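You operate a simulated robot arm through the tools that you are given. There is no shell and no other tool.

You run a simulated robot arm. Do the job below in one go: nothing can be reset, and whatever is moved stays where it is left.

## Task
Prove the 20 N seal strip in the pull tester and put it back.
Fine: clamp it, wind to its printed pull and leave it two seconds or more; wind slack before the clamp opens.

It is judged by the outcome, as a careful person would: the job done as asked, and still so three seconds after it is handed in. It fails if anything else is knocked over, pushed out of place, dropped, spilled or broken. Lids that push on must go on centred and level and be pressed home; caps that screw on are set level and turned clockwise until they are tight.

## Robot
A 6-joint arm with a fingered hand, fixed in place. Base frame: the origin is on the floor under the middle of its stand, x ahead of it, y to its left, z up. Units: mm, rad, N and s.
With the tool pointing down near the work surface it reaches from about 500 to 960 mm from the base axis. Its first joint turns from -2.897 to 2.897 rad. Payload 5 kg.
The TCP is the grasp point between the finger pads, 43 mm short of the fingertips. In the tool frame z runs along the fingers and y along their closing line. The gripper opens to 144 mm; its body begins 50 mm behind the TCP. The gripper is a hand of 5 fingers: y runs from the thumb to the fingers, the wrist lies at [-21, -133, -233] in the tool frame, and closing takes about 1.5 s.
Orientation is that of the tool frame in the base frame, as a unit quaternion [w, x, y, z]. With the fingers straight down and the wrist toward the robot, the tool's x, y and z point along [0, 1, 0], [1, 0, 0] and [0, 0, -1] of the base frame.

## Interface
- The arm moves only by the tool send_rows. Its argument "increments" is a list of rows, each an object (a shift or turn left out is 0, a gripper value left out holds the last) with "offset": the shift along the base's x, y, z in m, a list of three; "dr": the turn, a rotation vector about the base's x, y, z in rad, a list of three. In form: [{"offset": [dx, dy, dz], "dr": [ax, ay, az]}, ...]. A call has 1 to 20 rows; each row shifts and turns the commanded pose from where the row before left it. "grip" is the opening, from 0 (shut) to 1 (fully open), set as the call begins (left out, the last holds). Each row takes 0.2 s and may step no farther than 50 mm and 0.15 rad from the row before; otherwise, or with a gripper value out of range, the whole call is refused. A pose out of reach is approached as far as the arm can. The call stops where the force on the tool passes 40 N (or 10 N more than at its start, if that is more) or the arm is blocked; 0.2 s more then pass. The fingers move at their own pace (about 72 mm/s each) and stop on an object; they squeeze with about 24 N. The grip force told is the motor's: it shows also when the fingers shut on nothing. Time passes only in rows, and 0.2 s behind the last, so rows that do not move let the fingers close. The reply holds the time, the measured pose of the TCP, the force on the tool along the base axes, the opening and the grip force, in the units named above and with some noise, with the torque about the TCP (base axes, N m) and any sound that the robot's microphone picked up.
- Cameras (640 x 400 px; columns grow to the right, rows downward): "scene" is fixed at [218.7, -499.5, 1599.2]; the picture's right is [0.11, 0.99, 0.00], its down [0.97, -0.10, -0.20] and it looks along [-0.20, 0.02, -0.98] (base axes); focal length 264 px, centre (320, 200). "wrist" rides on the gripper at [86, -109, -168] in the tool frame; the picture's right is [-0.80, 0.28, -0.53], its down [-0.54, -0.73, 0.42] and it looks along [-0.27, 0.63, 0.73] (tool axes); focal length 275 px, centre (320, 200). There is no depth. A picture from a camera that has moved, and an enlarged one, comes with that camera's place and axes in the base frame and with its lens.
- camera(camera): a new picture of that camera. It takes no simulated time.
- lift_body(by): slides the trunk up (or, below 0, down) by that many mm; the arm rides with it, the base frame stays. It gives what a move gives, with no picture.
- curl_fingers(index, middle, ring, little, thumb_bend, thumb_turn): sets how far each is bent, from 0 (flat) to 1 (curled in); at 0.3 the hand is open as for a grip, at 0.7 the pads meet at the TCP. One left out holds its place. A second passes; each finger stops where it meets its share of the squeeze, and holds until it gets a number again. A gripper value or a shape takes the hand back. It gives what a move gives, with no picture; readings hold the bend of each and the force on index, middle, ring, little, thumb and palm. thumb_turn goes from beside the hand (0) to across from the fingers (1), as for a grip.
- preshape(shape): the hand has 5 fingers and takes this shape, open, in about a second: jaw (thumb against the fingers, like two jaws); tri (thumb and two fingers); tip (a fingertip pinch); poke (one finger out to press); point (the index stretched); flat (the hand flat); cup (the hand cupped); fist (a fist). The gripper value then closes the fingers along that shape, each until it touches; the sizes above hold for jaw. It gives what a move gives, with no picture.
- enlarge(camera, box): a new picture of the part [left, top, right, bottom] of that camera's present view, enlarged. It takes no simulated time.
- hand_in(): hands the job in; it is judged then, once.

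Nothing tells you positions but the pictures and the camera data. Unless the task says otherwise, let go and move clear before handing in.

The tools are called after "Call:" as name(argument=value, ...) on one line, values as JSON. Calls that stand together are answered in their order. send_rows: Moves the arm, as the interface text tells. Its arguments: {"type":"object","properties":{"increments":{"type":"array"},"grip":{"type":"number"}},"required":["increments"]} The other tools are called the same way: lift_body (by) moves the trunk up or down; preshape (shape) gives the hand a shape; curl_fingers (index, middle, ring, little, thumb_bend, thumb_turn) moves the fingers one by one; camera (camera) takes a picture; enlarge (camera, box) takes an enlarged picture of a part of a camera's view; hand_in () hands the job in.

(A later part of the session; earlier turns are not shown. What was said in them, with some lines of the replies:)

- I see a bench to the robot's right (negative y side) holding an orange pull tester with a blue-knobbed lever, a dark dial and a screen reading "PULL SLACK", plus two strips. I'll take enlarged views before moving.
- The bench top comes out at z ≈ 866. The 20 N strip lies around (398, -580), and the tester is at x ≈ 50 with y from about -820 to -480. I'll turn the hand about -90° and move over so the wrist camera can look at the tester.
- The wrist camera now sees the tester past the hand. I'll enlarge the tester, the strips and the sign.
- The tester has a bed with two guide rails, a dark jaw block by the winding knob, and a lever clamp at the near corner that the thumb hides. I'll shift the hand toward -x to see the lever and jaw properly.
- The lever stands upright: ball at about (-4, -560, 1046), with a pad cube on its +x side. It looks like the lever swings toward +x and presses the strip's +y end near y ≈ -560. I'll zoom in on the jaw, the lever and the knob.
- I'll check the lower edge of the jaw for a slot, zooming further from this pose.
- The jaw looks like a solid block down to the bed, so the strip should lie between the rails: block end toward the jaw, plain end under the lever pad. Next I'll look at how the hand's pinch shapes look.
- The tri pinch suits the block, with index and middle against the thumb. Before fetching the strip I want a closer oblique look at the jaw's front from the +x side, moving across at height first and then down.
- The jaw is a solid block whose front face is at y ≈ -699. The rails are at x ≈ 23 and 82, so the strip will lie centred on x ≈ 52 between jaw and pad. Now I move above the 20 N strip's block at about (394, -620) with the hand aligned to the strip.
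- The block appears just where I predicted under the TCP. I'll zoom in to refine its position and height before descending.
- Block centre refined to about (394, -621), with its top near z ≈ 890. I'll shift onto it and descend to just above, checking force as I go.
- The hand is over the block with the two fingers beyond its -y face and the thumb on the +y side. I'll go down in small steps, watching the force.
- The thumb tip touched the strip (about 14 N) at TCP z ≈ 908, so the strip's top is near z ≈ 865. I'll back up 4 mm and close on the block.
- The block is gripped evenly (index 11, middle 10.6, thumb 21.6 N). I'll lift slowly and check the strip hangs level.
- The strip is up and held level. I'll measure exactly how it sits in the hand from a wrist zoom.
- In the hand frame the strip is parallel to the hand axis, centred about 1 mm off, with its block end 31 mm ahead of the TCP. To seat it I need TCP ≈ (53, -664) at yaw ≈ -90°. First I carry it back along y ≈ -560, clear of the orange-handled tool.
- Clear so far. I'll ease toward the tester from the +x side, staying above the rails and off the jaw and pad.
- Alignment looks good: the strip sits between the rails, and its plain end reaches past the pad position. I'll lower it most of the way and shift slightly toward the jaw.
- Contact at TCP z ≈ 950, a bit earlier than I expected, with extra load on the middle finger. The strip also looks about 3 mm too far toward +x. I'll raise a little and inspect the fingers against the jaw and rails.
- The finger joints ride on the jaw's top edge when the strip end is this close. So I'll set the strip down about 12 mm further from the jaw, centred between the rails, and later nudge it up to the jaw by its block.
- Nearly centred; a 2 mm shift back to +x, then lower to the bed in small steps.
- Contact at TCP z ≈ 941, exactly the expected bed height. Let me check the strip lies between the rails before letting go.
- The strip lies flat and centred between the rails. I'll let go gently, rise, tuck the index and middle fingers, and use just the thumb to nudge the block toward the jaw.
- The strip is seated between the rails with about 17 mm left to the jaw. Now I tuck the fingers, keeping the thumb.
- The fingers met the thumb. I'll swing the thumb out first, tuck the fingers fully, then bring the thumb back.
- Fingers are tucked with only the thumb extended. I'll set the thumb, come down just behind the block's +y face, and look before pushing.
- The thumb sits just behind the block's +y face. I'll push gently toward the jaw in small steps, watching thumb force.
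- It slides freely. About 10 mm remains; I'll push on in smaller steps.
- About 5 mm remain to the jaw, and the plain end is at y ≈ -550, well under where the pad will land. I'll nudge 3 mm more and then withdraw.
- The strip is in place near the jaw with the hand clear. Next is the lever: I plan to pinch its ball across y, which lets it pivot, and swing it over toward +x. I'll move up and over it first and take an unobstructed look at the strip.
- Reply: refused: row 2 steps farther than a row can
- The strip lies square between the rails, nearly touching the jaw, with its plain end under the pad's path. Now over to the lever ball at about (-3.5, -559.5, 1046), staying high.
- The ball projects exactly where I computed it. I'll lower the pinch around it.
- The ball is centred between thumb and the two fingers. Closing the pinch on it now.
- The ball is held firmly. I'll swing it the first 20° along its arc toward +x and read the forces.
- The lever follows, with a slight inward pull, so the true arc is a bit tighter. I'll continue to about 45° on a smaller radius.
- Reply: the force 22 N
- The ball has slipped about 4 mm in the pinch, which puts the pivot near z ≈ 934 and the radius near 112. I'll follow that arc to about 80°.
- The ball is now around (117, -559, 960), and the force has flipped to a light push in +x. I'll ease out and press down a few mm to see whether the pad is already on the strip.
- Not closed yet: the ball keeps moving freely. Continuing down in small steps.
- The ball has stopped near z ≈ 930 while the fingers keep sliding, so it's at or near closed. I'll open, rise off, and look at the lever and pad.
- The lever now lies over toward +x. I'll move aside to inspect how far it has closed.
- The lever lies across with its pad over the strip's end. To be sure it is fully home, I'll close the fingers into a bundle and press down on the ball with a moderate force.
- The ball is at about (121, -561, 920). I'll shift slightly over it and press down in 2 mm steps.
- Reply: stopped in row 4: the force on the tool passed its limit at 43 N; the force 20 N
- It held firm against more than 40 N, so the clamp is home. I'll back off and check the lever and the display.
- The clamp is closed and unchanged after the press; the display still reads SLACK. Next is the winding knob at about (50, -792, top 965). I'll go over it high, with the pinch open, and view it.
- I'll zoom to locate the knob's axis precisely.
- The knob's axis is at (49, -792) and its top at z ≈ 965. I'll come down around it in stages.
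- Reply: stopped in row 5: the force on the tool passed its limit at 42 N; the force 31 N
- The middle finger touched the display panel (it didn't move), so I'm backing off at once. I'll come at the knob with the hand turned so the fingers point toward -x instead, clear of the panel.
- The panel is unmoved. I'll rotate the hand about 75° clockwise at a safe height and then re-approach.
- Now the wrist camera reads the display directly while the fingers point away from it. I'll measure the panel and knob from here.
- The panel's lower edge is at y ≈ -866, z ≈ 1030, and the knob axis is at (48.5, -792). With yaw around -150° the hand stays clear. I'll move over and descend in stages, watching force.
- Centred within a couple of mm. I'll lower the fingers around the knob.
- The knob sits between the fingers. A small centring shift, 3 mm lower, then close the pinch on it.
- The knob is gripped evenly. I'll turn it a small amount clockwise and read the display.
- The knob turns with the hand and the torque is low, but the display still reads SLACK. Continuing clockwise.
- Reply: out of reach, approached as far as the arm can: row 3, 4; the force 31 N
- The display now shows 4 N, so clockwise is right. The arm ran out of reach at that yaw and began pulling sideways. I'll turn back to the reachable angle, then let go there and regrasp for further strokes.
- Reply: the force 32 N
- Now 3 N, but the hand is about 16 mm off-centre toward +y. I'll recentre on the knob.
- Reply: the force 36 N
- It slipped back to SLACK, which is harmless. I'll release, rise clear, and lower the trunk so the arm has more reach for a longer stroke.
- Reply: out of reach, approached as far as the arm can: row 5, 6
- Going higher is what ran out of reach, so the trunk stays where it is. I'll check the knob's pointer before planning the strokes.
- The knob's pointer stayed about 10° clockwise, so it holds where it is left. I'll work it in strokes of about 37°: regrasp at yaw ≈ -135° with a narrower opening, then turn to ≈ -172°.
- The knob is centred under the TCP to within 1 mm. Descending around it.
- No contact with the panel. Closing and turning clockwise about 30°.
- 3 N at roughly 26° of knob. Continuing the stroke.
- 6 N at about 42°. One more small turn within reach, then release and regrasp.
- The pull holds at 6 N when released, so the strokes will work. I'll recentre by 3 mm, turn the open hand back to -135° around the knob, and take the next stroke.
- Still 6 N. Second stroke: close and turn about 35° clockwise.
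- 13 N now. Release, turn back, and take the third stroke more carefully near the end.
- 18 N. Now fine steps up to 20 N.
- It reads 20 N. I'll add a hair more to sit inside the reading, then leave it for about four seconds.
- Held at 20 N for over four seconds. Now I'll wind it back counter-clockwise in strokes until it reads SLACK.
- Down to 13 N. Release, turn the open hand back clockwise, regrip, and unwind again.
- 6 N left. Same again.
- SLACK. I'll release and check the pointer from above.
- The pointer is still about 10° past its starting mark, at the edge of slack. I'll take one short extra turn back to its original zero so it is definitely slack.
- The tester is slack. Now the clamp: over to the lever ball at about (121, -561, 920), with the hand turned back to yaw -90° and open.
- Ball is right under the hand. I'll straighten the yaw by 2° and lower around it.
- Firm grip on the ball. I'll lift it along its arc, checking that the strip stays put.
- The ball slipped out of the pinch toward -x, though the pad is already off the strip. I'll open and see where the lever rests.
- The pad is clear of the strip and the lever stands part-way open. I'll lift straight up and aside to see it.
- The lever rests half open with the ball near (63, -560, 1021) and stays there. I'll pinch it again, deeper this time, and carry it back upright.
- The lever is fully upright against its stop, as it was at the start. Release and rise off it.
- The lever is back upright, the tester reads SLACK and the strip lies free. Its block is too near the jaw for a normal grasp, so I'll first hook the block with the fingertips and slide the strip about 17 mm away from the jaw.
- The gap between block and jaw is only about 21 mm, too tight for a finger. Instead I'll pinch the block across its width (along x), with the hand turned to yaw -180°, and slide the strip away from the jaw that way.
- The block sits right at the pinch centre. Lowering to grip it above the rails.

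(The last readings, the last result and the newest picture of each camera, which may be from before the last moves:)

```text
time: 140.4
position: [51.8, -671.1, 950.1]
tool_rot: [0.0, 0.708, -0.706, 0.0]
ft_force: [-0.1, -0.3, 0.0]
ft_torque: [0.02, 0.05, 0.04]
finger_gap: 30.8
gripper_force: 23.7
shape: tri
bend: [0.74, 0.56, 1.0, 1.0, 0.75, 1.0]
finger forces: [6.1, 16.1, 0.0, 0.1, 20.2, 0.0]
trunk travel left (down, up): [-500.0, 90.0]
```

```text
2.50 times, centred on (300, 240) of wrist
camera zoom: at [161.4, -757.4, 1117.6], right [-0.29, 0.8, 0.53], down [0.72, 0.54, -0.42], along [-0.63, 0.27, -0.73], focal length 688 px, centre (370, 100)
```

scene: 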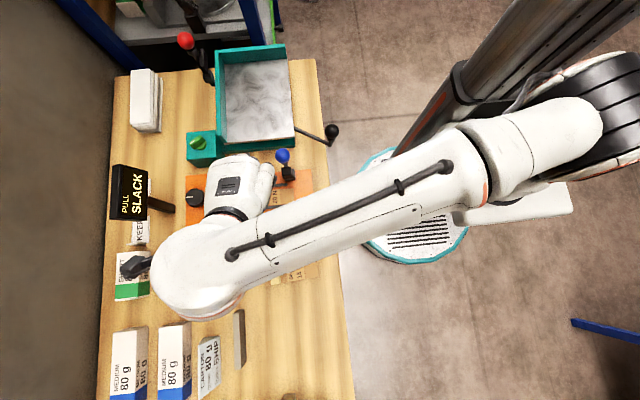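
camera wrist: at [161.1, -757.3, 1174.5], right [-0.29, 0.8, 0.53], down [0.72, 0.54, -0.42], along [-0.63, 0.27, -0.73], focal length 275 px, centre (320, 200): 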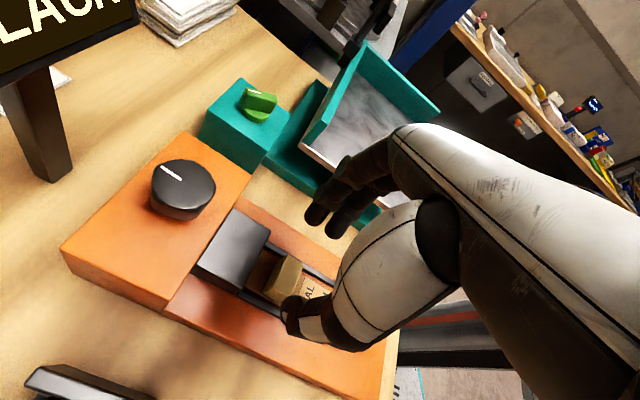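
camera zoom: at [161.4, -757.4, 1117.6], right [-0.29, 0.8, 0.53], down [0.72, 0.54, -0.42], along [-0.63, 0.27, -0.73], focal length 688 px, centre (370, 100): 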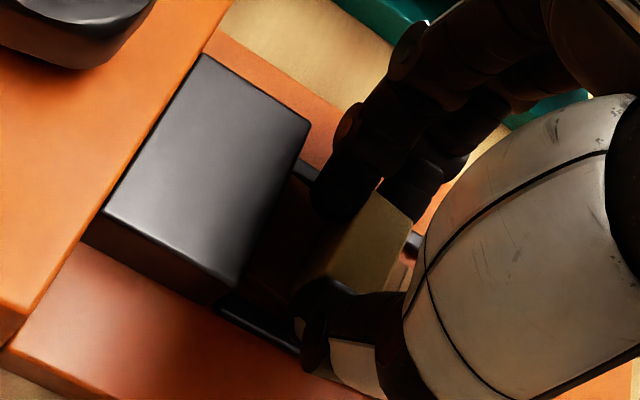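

Gripped. Sliding the strip 18 mm away from the jaw along the bed.

Call:
send_rows(increments=[{"offset": [0, 0.003, 0]}, {"offset": [0, 0.005, 0]}, {"offset": [0, 0.005, 0]}, {"offset": [0, 0.005, 0]}, {"offset": [0, 0, 0]}])

Call:
send_rows(increments=[{"offset": [0, 0, 0]}, {"offset": [0, 0, 0]}, {"offset": [0, 0, 0]}, {"offset": [0, 0, 0.01]}, {"offset": [0, 0, 0.025]}, {"offset": [0, 0, 0.03]}, {"offset": [0.02, 0.01, 0.03]}, {"offset": [0.03, 0.02, 0.03]}], grip=0.45)

Call:
camera(camera="wrist")

```text
time: 141.6
position: [51.9, -654.7, 950.6]
tool_rot: [0.0, 0.708, -0.706, 0.0]
ft_force: [0.3, -0.5, 1.3]
ft_torque: [0.06, 0.0, 0.01]
finger_gap: 30.9
gripper_force: 24.1
shape: tri
bend: [0.74, 0.56, 1.0, 1.0, 0.75, 1.0]
finger forces: [6.2, 16.0, 0.1, 0.0, 20.3, 0.1]
trunk travel left (down, up): [-500.0, 90.0]
```

```text
time: 143.4
position: [102.9, -622.5, 1075.3]
tool_rot: [-0.001, 0.707, -0.707, 0.0]
ft_force: [-0.3, 0.1, -0.5]
ft_torque: [0.0, -0.02, -0.01]
finger_gap: 64.8
gripper_force: 0.1
shape: tri
bend: [0.74, 0.47, 0.99, 0.99, 0.72, 1.0]
finger forces: [0.0, 0.1, 0.1, 0.0, 0.0, 0.0]
trunk travel left (down, up): [-500.0, 90.0]
```

```text
taken
camera wrist: at [211.0, -708.7, 1242.7], right [-0.29, 0.8, 0.53], down [0.73, 0.54, -0.42], along [-0.63, 0.27, -0.73], focal length 275 px, centre (320, 200)
```

wrist: 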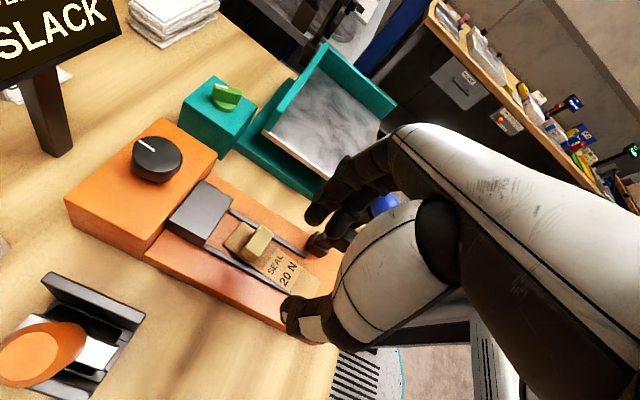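

The strip is now about 18 mm clear of the jaw. I'll turn the hand back to yaw -90° for the normal grasp.

Call:
send_rows(increments=[{"dr": [0, 0, 0.131]}, {"dr": [0, 0, 0.131]}, {"dr": [0, 0, 0.131]}, {"dr": [0, 0, 0.131]}, {"dr": [0, 0, 0.131]}, {"dr": [0, 0, 0.131]}, {"dr": [0, 0, 0.131]}, {"dr": [0, 0, 0.131]}, {"dr": [0, 0, 0.131]}, {"dr": [0, 0, 0.131]}, {"dr": [0, 0, 0.131]}, {"dr": [0, 0, 0.13]}, {"offset": [-0.02, -0.014, 0]}, {"offset": [-0.03, -0.014, -0.02]}, {"offset": [0, 0, -0.03]}, {"offset": [0, 0, 0]}], grip=0.35)

Call:
camera(camera="wrist")

Call:
enlarge(camera="wrist", box=[220, 160, 400, 340])

Call:
enlarge(camera="scene", box=[170, 130, 330, 240])

```text
time: 146.8
position: [51.2, -654.0, 1025.7]
tool_rot: [0.001, 1.0, 0.002, 0.001]
ft_force: [-1.0, -0.1, -1.3]
ft_torque: [0.01, 0.0, 0.02]
finger_gap: 51.0
gripper_force: 0.1
shape: tri
bend: [0.74, 0.51, 0.99, 0.99, 0.73, 1.0]
finger forces: [0.0, 0.0, 0.0, 0.0, 0.0, 0.1]
trunk travel left (down, up): [-500.0, 90.0]
```

```text
taken
camera wrist: at [136.7, -545.0, 1192.3], right [-0.8, -0.29, 0.53], down [-0.55, 0.72, -0.42], along [-0.26, -0.63, -0.73], focal length 275 px, centre (320, 200)
```

wrist: 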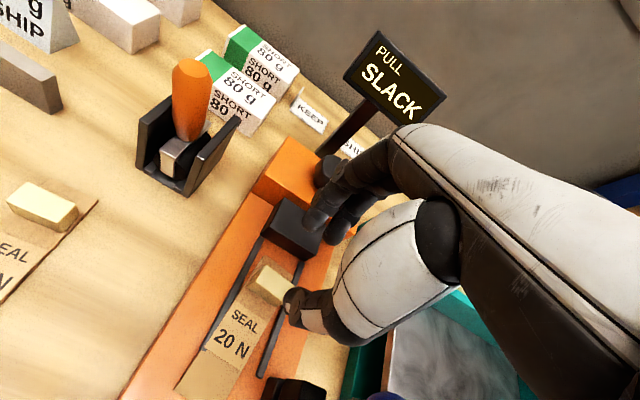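

```text
2.22 times, centred on (310, 250) of wrist
camera zoom: at [136.7, -545.0, 1192.3], right [-0.8, -0.29, 0.53], down [-0.55, 0.72, -0.42], along [-0.26, -0.63, -0.73], focal length 612 px, centre (342, 89)
```

zoom: 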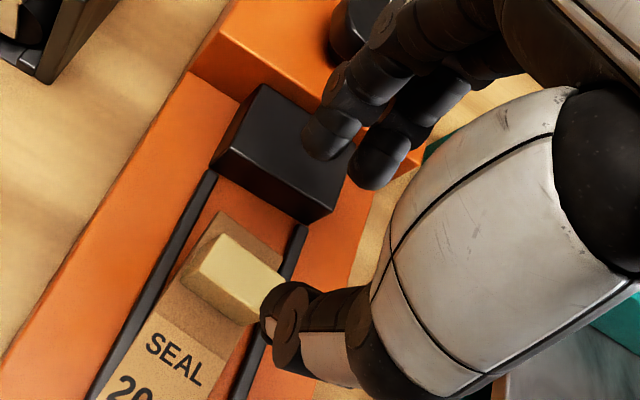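

```text
3.64 times, centred on (250, 185) of scene
camera zoom: at [218.7, -499.5, 1599.2], right [0.11, 0.99, 0.0], down [0.97, -0.1, -0.2], along [-0.2, 0.02, -0.98], focal length 961 px, centre (574, 254)
```

zoom: 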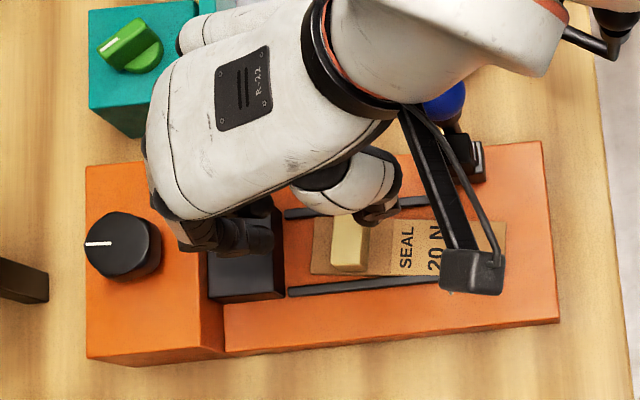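

Block centre is at about (50, -649). I'll narrow the opening, shift a few mm away from the jaw, and descend.

Call:
send_rows(increments=[{"offset": [0, 0.006, 0]}, {"offset": [0, 0, -0.025]}, {"offset": [0, 0, -0.025]}, {"offset": [0, 0, -0.015]}, {"offset": [0, 0, 0]}], grip=0.22)

Call:
enlarge(camera="wrist", box=[240, 160, 380, 320])

```text
time: 148.0
position: [52.7, -647.4, 960.4]
tool_rot: [0.0, 1.0, 0.002, 0.0]
ft_force: [-0.7, -0.1, -0.4]
ft_torque: [-0.05, 0.03, -0.02]
finger_gap: 32.2
gripper_force: 0.0
shape: tri
bend: [0.73, 0.58, 0.99, 0.99, 0.74, 1.0]
finger forces: [0.0, 0.1, 0.0, 0.0, 0.0, 0.0]
trunk travel left (down, up): [-500.0, 90.0]
```

```text
2.50 times, centred on (310, 240) of wrist
camera zoom: at [138.0, -538.3, 1127.9], right [-0.8, -0.29, 0.53], down [-0.55, 0.72, -0.42], along [-0.26, -0.63, -0.73], focal length 688 px, centre (345, 100)
```

zoom: 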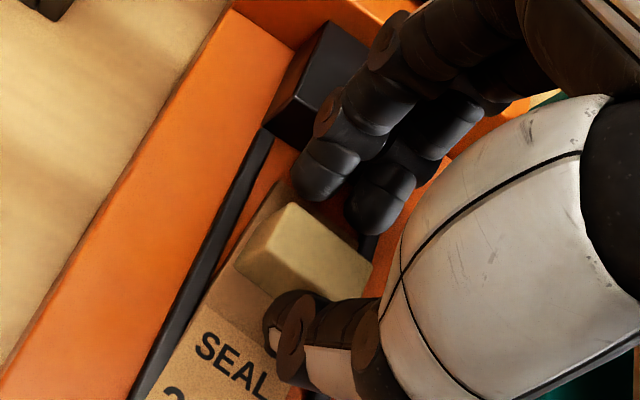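

Call:
send_rows(increments=[{"offset": [0, 0, -0.006]}, {"offset": [0, 0, -0.005]}, {"offset": [0, 0, -0.004]}, {"offset": [0, 0, 0]}])

Call:
enlarge(camera="wrist", box=[240, 160, 380, 320])

```text
time: 149.0
position: [52.1, -646.9, 944.2]
tool_rot: [0.0, 1.0, 0.002, 0.0]
ft_force: [0.8, 0.5, 0.0]
ft_torque: [0.0, 0.03, 0.02]
finger_gap: 31.4
gripper_force: 0.0
shape: tri
bend: [0.73, 0.58, 0.99, 0.99, 0.74, 1.0]
finger forces: [0.0, 0.2, 0.1, 0.1, 0.0, 0.0]
trunk travel left (down, up): [-500.0, 90.0]
```

```text
2.50 times, centred on (310, 240) of wrist
camera zoom: at [138.0, -537.6, 1112.7], right [-0.8, -0.29, 0.53], down [-0.55, 0.72, -0.42], along [-0.26, -0.63, -0.73], focal length 688 px, centre (345, 100)
```

zoom: 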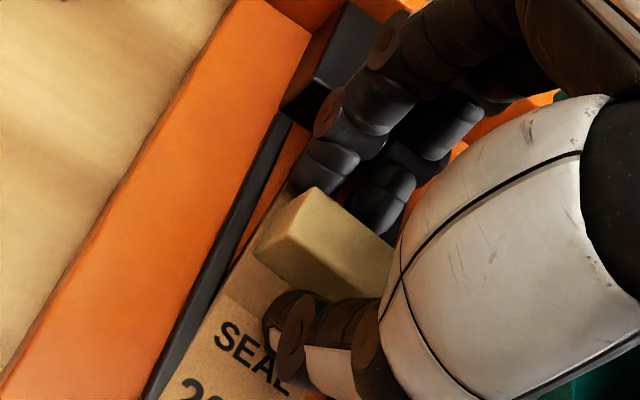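

Well positioned with no contact. Closing on the block.

Call:
send_rows(increments=[{"offset": [0, 0, -0.001]}, {"offset": [0, 0, 0]}, {"offset": [0, 0, 0]}, {"offset": [0, 0, 0]}, {"offset": [0, 0, 0]}], grip=0.0)

Call:
send_rows(increments=[{"offset": [0, 0, 0.004]}, {"offset": [0, 0, 0.006]}, {"offset": [0, 0, 0]}])

Call:
enlarge(camera="wrist", box=[200, 160, 400, 400])

Call:
enlarge(camera="scene", box=[210, 160, 310, 230])

```text
time: 150.2
position: [52.8, -645.1, 942.4]
tool_rot: [-0.001, 1.0, 0.002, 0.001]
ft_force: [-0.8, -0.5, 1.7]
ft_torque: [-0.03, -0.03, 0.0]
finger_gap: 18.4
gripper_force: 24.3
shape: tri
bend: [0.73, 0.65, 1.0, 1.0, 0.74, 1.0]
finger forces: [10.4, 10.6, 0.1, 0.0, 20.7, 0.0]
trunk travel left (down, up): [-500.0, 90.0]
```

```text
time: 151.0
position: [52.6, -645.1, 954.3]
tool_rot: [0.0, 1.0, 0.002, 0.0]
ft_force: [-0.2, -0.1, -0.3]
ft_torque: [0.0, 0.01, 0.01]
finger_gap: 18.1
gripper_force: 23.9
shape: tri
bend: [0.73, 0.65, 1.0, 1.0, 0.74, 1.0]
finger forces: [9.9, 10.8, 0.1, 0.0, 20.8, 0.1]
trunk travel left (down, up): [-500.0, 90.0]
```

```text
1.67 times, centred on (300, 280) of wrist
camera zoom: at [137.7, -537.0, 1121.8], right [-0.8, -0.29, 0.53], down [-0.55, 0.72, -0.42], along [-0.26, -0.63, -0.73], focal length 459 px, centre (353, 67)
```

zoom: 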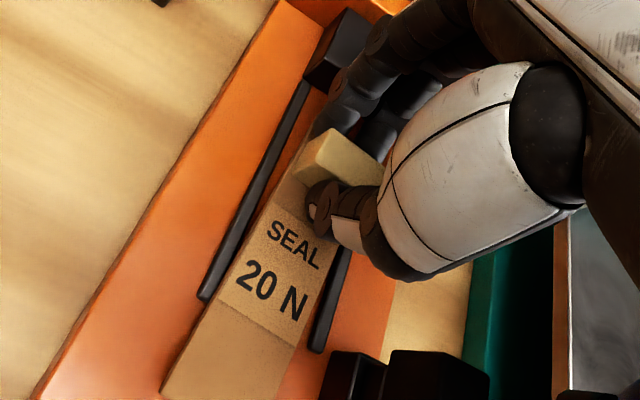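

```text
5.71 times, centred on (260, 195) of scene
camera zoom: at [218.7, -499.5, 1599.2], right [0.11, 0.99, 0.0], down [0.97, -0.1, -0.2], along [-0.2, 0.02, -0.98], focal length 1510 px, centre (663, 229)
```

zoom: 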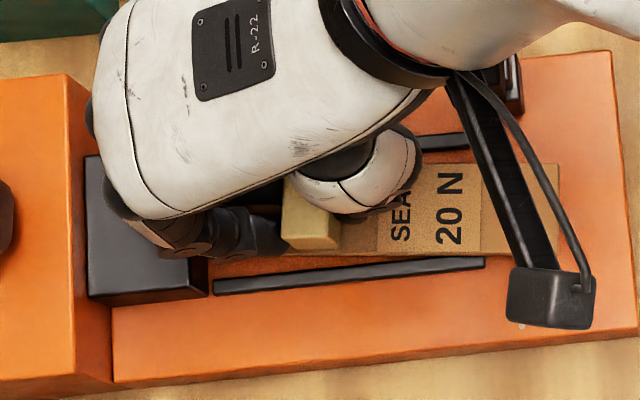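

Lifted cleanly. I'll carry it out toward +x under the pad's height, then retrace the original path.

Call:
send_rows(increments=[{"offset": [0.008, 0.004, 0.002]}, {"offset": [0.015, 0.004, 0.003]}, {"offset": [0.02, 0.006, 0.005]}, {"offset": [0.02, 0.012, 0.01]}, {"offset": [0.015, 0.018, 0.012]}, {"offset": [0.01, 0.02, 0.014]}, {"offset": [0.01, 0.02, 0.014]}, {"offset": [0, 0, 0]}])

Call:
camera(camera="wrist")

Call:
camera(camera="scene")

```text
time: 152.8
position: [151.3, -560.9, 1012.7]
tool_rot: [-0.001, 1.0, 0.002, 0.0]
ft_force: [0.0, 0.7, 0.2]
ft_torque: [-0.05, -0.01, 0.0]
finger_gap: 18.1
gripper_force: 24.0
shape: tri
bend: [0.73, 0.65, 1.0, 1.0, 0.74, 1.0]
finger forces: [10.1, 10.8, 0.0, 0.0, 20.9, 0.0]
trunk travel left (down, up): [-500.0, 90.0]
```

```text
taken
camera wrist: at [236.9, -452.7, 1180.8], right [-0.8, -0.29, 0.53], down [-0.55, 0.72, -0.42], along [-0.27, -0.63, -0.73], focal length 275 px, centre (320, 200)
```

wrist: 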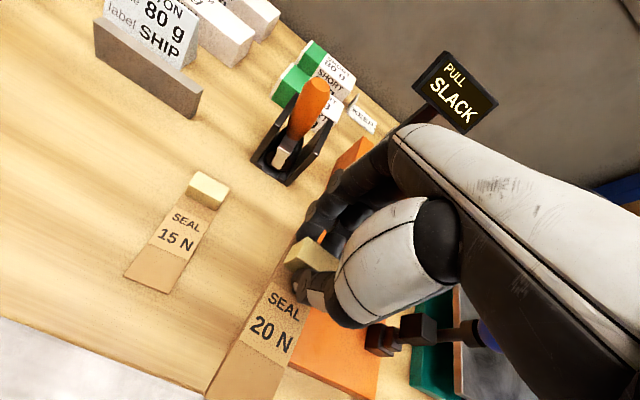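

```text
taken
```

scene: 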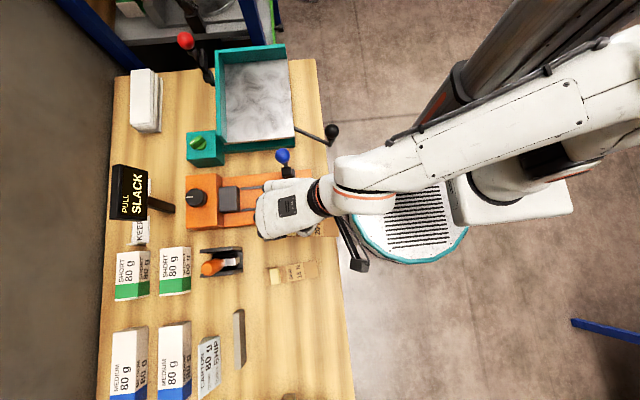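

I'll measure how the strip sits in the hand now, to match the original placement.

Call:
enlarge(camera="wrist", box=[210, 215, 350, 400])

Call:
enlarge(camera="wrist", box=[270, 210, 360, 290])

```text
2.16 times, centred on (280, 308) of wrist
camera zoom: at [236.9, -452.7, 1180.8], right [-0.8, -0.29, 0.53], down [-0.55, 0.72, -0.42], along [-0.27, -0.63, -0.73], focal length 595 px, centre (406, -32)
```

zoom: 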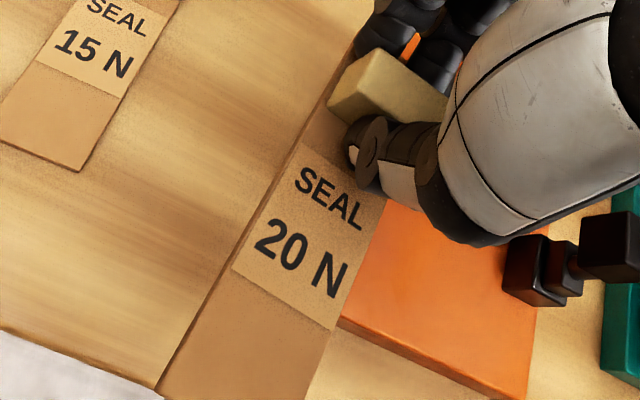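

```text
5.00 times, centred on (315, 250) of wrist
camera zoom: at [236.9, -452.7, 1180.8], right [-0.8, -0.29, 0.53], down [-0.55, 0.72, -0.42], along [-0.27, -0.63, -0.73], focal length 1376 px, centre (345, -50)
```

zoom: 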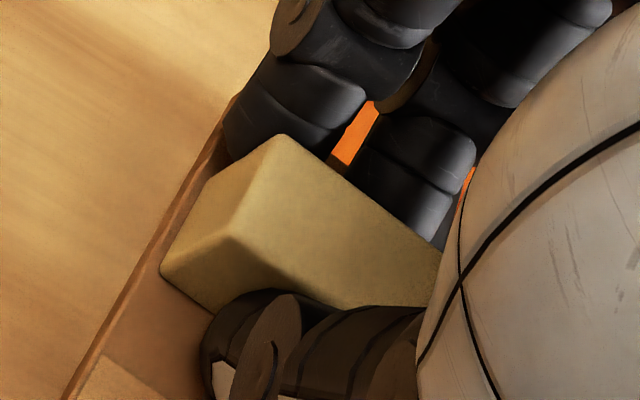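

In the hand the strip is now angled about 5.5°, which happens to match its original angle on the bench if I keep the hand at yaw -90°. The target TCP for the original spot is (394.7, -626.7). Moving over it now.

Call:
send_rows(increments=[{"offset": [0.03, -0.0094, 0]}, {"offset": [0.0355, -0.0094, 0]}, {"offset": [0.0355, -0.0094, 0]}, {"offset": [0.0355, -0.0094, 0]}, {"offset": [0.0355, -0.0094, 0]}, {"offset": [0.0355, -0.0094, 0]}, {"offset": [0.0355, -0.0094, 0]}, {"offset": [0, 0, 0]}, {"offset": [0, 0, 0]}])

Call:
camera(camera="wrist")

Call:
enlarge(camera="scene", box=[210, 290, 370, 390])

```text
time: 154.8
position: [392.2, -628.6, 1015.2]
tool_rot: [0.0, 1.0, 0.002, 0.001]
ft_force: [-0.4, 0.9, -0.2]
ft_torque: [-0.01, 0.01, 0.0]
finger_gap: 18.1
gripper_force: 24.0
shape: tri
bend: [0.73, 0.65, 1.0, 1.0, 0.74, 1.0]
finger forces: [9.9, 10.8, 0.0, 0.0, 20.8, 0.1]
trunk travel left (down, up): [-500.0, 90.0]
```

```text
taken
camera wrist: at [477.3, -520.4, 1182.1], right [-0.8, -0.29, 0.53], down [-0.55, 0.72, -0.42], along [-0.26, -0.63, -0.73], focal length 275 px, centre (320, 200)
```

wrist: 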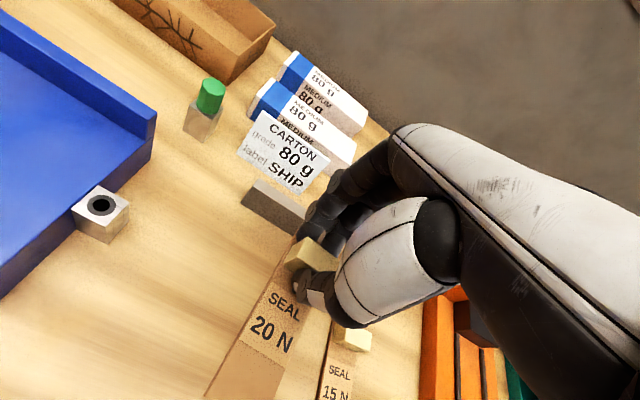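

```text
4.00 times, centred on (290, 340) of scene
camera zoom: at [218.7, -499.5, 1599.2], right [0.11, 0.99, 0.0], down [0.97, -0.1, -0.2], along [-0.2, 0.02, -0.98], focal length 1057 px, centre (440, -360)
```

zoom: 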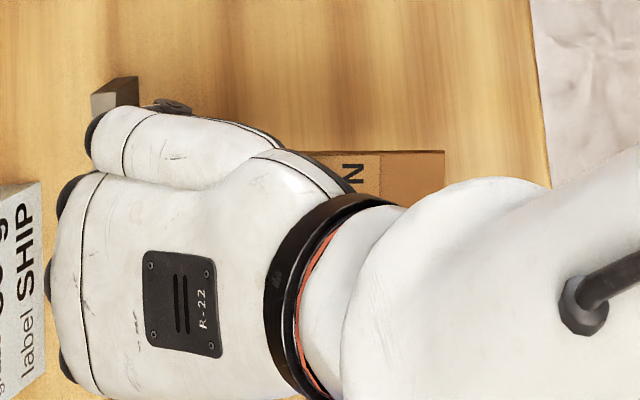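

Orientation matches the original in the scene view. Descending toward the bench.

Call:
send_rows(increments=[{"offset": [0, 0, -0.025]}, {"offset": [0, 0, -0.025]}, {"offset": [0, 0, -0.02]}, {"offset": [0, 0, -0.015]}, {"offset": [0, 0, -0.008]}, {"offset": [0, 0, 0]}])

Call:
enlarge(camera="scene", box=[255, 310, 345, 350])

Call:
enlarge(camera="wrist", box=[190, 190, 370, 400])

```text
time: 156.2
position: [393.3, -628.1, 919.7]
tool_rot: [0.0, 1.0, 0.001, 0.0]
ft_force: [0.1, 0.4, -0.2]
ft_torque: [0.03, -0.01, -0.03]
finger_gap: 18.1
gripper_force: 24.7
shape: tri
bend: [0.73, 0.65, 1.0, 1.0, 0.74, 1.0]
finger forces: [9.9, 10.8, 0.0, 0.1, 20.7, 0.0]
trunk travel left (down, up): [-500.0, 90.0]
```

```text
7.11 times, centred on (300, 330) of scene
camera zoom: at [218.7, -499.5, 1599.2], right [0.11, 0.99, 0.0], down [0.97, -0.1, -0.2], along [-0.2, 0.02, -0.98], focal length 1879 px, centre (462, -724)
```

zoom: 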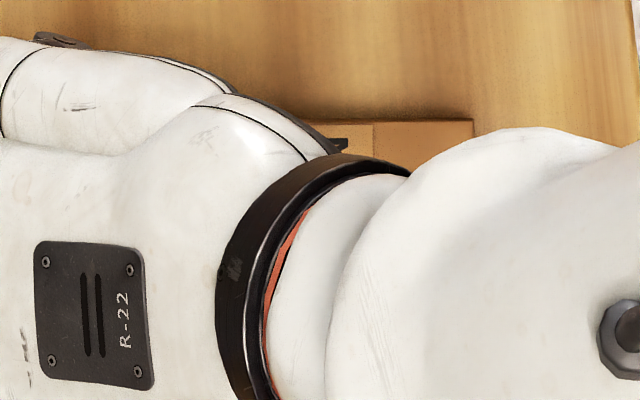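

```text
1.90 times, centred on (280, 295) of wrist
camera zoom: at [478.9, -519.4, 1088.2], right [-0.8, -0.29, 0.53], down [-0.55, 0.72, -0.42], along [-0.26, -0.63, -0.73], focal length 524 px, centre (396, 19)
```

zoom: 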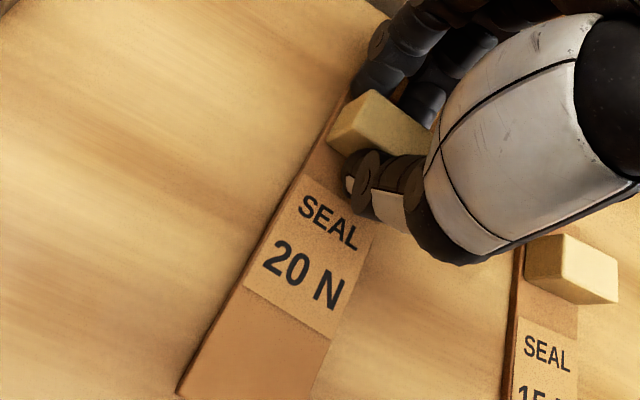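

Call:
enlarge(camera="scene", box=[298, 320, 330, 340])

```text
16.00 times, centred on (314, 330) of scene
camera zoom: at [218.7, -499.5, 1599.2], right [0.11, 0.99, 0.0], down [0.97, -0.1, -0.2], along [-0.2, 0.02, -0.98], focal length 4228 px, centre (416, -1880)
```

zoom: 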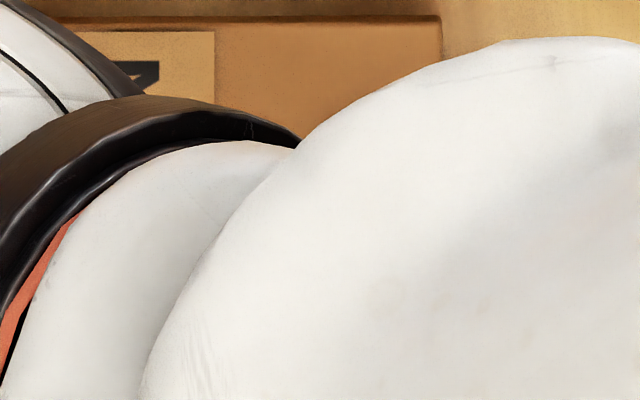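

Compared with the original scene view, the strip needs about 6 mm in +y, 2 mm in +x and a 0.7° twist. I'll apply that just above the bench and recheck.

Call:
send_rows(increments=[{"offset": [0.001, 0.003, 0.001], "dr": [0, 0, -0.006]}, {"offset": [0.0008, 0.003, 0], "dr": [0, 0, -0.006]}, {"offset": [0, 0, 0]}])

Call:
enlarge(camera="scene", box=[298, 320, 330, 340])

Call:
enlarge(camera="wrist", box=[190, 190, 370, 400])

```text
time: 157.0
position: [396.0, -621.8, 922.0]
tool_rot: [0.0, 1.0, -0.004, 0.0]
ft_force: [0.2, -0.5, 0.0]
ft_torque: [-0.02, -0.04, 0.02]
finger_gap: 18.1
gripper_force: 23.7
shape: tri
bend: [0.73, 0.65, 1.0, 1.0, 0.74, 1.0]
finger forces: [9.9, 10.8, 0.0, 0.1, 20.7, 0.0]
trunk travel left (down, up): [-500.0, 90.0]
```

```text
16.00 times, centred on (314, 330) of scene
camera zoom: at [218.7, -499.5, 1599.2], right [0.11, 0.99, 0.0], down [0.97, -0.1, -0.2], along [-0.2, 0.02, -0.98], focal length 4228 px, centre (416, -1880)
```

zoom: 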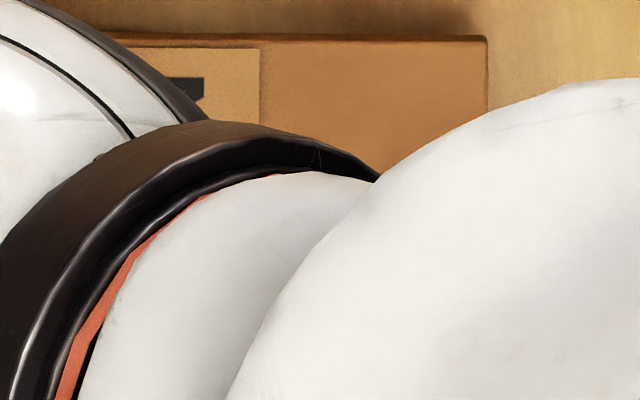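

```text
1.90 times, centred on (280, 295) of wrist
camera zoom: at [482.3, -513.5, 1089.7], right [-0.8, -0.28, 0.53], down [-0.54, 0.73, -0.42], along [-0.27, -0.62, -0.73], focal length 524 px, centre (396, 19)
```

zoom: 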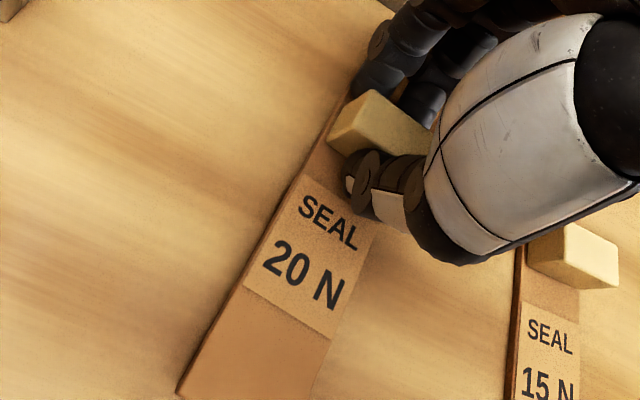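

Within about 1 mm now. Lowering onto the bench in small steps.

Call:
send_rows(increments=[{"offset": [0, -0.001, -0.004]}, {"offset": [0, 0, -0.002]}, {"offset": [0, 0, -0.0015]}, {"offset": [0, 0, 0]}])

```text
time: 158.0
position: [395.6, -622.5, 914.7]
tool_rot: [0.0, 1.0, -0.004, 0.0]
ft_force: [-0.1, 0.3, 0.4]
ft_torque: [-0.01, -0.01, 0.0]
finger_gap: 18.4
gripper_force: 24.4
shape: tri
bend: [0.73, 0.65, 1.0, 1.0, 0.74, 1.0]
finger forces: [10.0, 10.9, 0.0, 0.0, 20.7, 0.0]
trunk travel left (down, up): [-500.0, 90.0]
```

Call:
send_rows(increments=[{"offset": [0, 0, -0.0015]}, {"offset": [0, 0, -0.001]}, {"offset": [0, 0, 0]}])

```text
time: 158.8
position: [396.2, -622.0, 913.8]
tool_rot: [0.001, 1.0, -0.004, 0.001]
ft_force: [1.0, 1.2, 7.9]
ft_torque: [0.04, -0.01, 0.0]
finger_gap: 18.4
gripper_force: 24.2
shape: tri
bend: [0.73, 0.65, 1.0, 1.0, 0.74, 1.0]
finger forces: [10.5, 11.1, 0.1, 0.0, 22.9, 0.0]
trunk travel left (down, up): [-500.0, 90.0]
```

The strip is on the bench (8 N contact). Releasing and rising straight up.

Call:
send_rows(increments=[{"offset": [0, 0, 0.0005]}, {"offset": [0, 0, 0]}, {"offset": [0, 0, 0]}], grip=0.35)

Call:
send_rows(increments=[{"offset": [0, 0, 0.004]}, {"offset": [0, 0, 0.01]}, {"offset": [0, 0, 0.02]}, {"offset": [0, 0, 0.03]}, {"offset": [0, 0, 0.04]}, {"offset": [0, 0, 0.04]}, {"offset": [-0.02, 0.03, 0.03]}, {"offset": [-0.03, 0.035, 0]}, {"offset": [-0.03, 0.035, 0]}, {"offset": [-0.03, 0.035, 0]}, {"offset": [-0.03, 0.035, 0]}])

Call:
enlarge(camera="scene", box=[255, 310, 345, 350])

Call:
camera(camera="scene")

```text
time: 159.6
position: [393.9, -621.3, 911.8]
tool_rot: [-0.001, 1.0, -0.005, 0.0]
ft_force: [0.2, 0.3, 0.0]
ft_torque: [0.01, 0.01, -0.01]
finger_gap: 50.0
gripper_force: 0.1
shape: tri
bend: [0.74, 0.51, 0.99, 0.99, 0.73, 1.0]
finger forces: [0.1, 0.0, 0.0, 0.1, 0.0, 0.1]
trunk travel left (down, up): [-500.0, 90.0]
```

```text
time: 162.0
position: [255.3, -451.4, 1086.8]
tool_rot: [0.001, 1.0, -0.003, -0.001]
ft_force: [0.2, -0.2, 0.0]
ft_torque: [0.01, -0.01, 0.02]
finger_gap: 50.3
gripper_force: 0.2
shape: tri
bend: [0.74, 0.51, 0.99, 0.99, 0.73, 1.0]
finger forces: [0.0, 0.1, 0.0, 0.0, 0.1, 0.0]
trunk travel left (down, up): [-500.0, 90.0]
```

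```text
7.11 times, centred on (300, 330) of scene
camera zoom: at [218.7, -499.5, 1599.2], right [0.11, 0.99, 0.0], down [0.97, -0.1, -0.2], along [-0.2, 0.02, -0.98], focal length 1879 px, centre (462, -724)
```

zoom: 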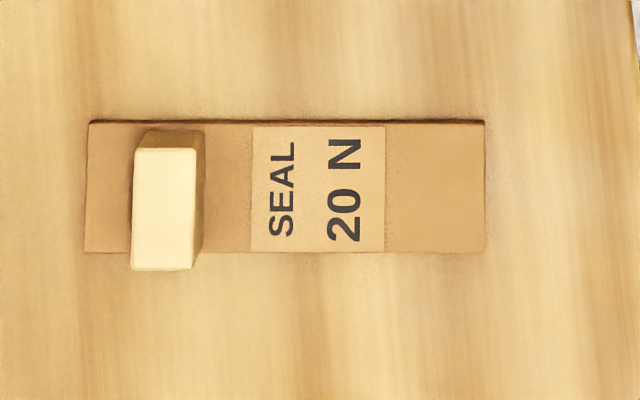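

```text
taken
```

scene: 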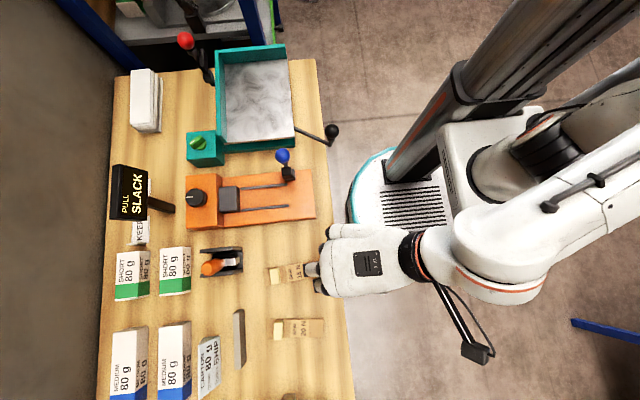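

The strip is back within about 2–3 mm of where it lay, at the same angle. I'll move the hand well clear and check the whole bench.

Call:
send_rows(increments=[{"offset": [-0.02, 0.01, 0.04]}, {"offset": [-0.02, 0.01, 0.04]}, {"offset": [-0.02, 0.01, 0.04]}, {"offset": [-0.01, 0.005, 0.04]}, {"offset": [0, 0, 0]}])

Call:
camera(camera="scene")

Call:
enlarge(camera="scene", box=[90, 230, 350, 400])

Call:
enlarge(camera="scene", box=[90, 130, 330, 260])

```text
time: 163.2
position: [184.2, -418.5, 1248.7]
tool_rot: [0.0, 1.0, -0.003, -0.001]
ft_force: [0.0, -0.8, 0.2]
ft_torque: [-0.03, -0.03, 0.0]
finger_gap: 50.1
gripper_force: 0.1
shape: tri
bend: [0.74, 0.51, 0.99, 0.99, 0.73, 1.0]
finger forces: [0.0, 0.1, 0.0, 0.1, 0.1, 0.0]
trunk travel left (down, up): [-500.0, 90.0]
```

```text
taken
```

scene: 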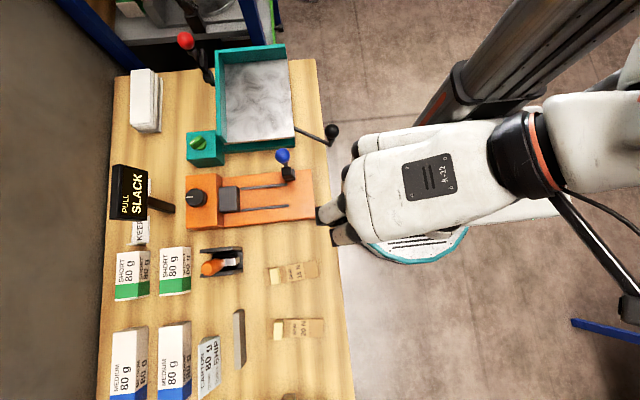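

```text
2.35 times, centred on (220, 315) of scene
camera zoom: at [218.7, -499.5, 1599.2], right [0.11, 0.99, 0.0], down [0.97, -0.1, -0.2], along [-0.2, 0.02, -0.98], focal length 622 px, centre (555, -71)
```

zoom: 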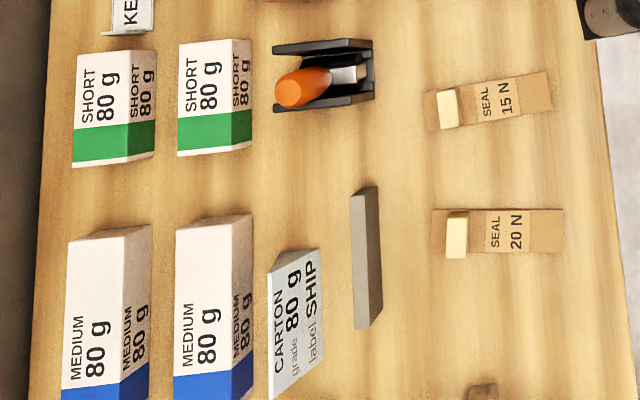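

```text
2.67 times, centred on (210, 195) of scene
camera zoom: at [218.7, -499.5, 1599.2], right [0.11, 0.99, 0.0], down [0.97, -0.1, -0.2], along [-0.2, 0.02, -0.98], focal length 705 px, centre (613, 213)
```

zoom: 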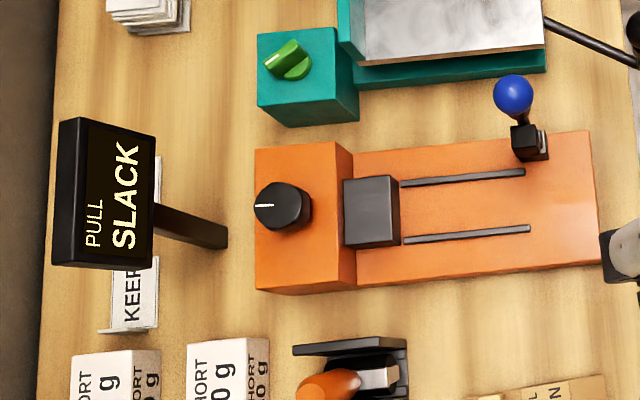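

The 20 N strip is back in its place. The tester is empty and reads SLACK with its lever upright, nothing else has moved, and the hand is clear. Handing in.

Call:
hand_in()

```text
The job is handed in.
```

The 20 N seal strip is proved and back on the bench, and I've handed the job in.

- **Pull test:** I clamped the strip, wound the tester to 20 N and held it there for more than four seconds. I then wound it back to SLACK before opening the clamp.
- **Strip position:** it lies within about 2–3 mm of where it started, at the same angle.
- **Tester:** it reads SLACK and its clamp lever is upright, as found. The winding knob sits about 5° past its starting mark.
- **One contact:** while approaching the knob, a finger pressed on the display panel hard enough to trip the 40 N force stop. The camera views before and after show the panel did not move.

Nothing else on the bench was moved or knocked over, and the hand is clear.
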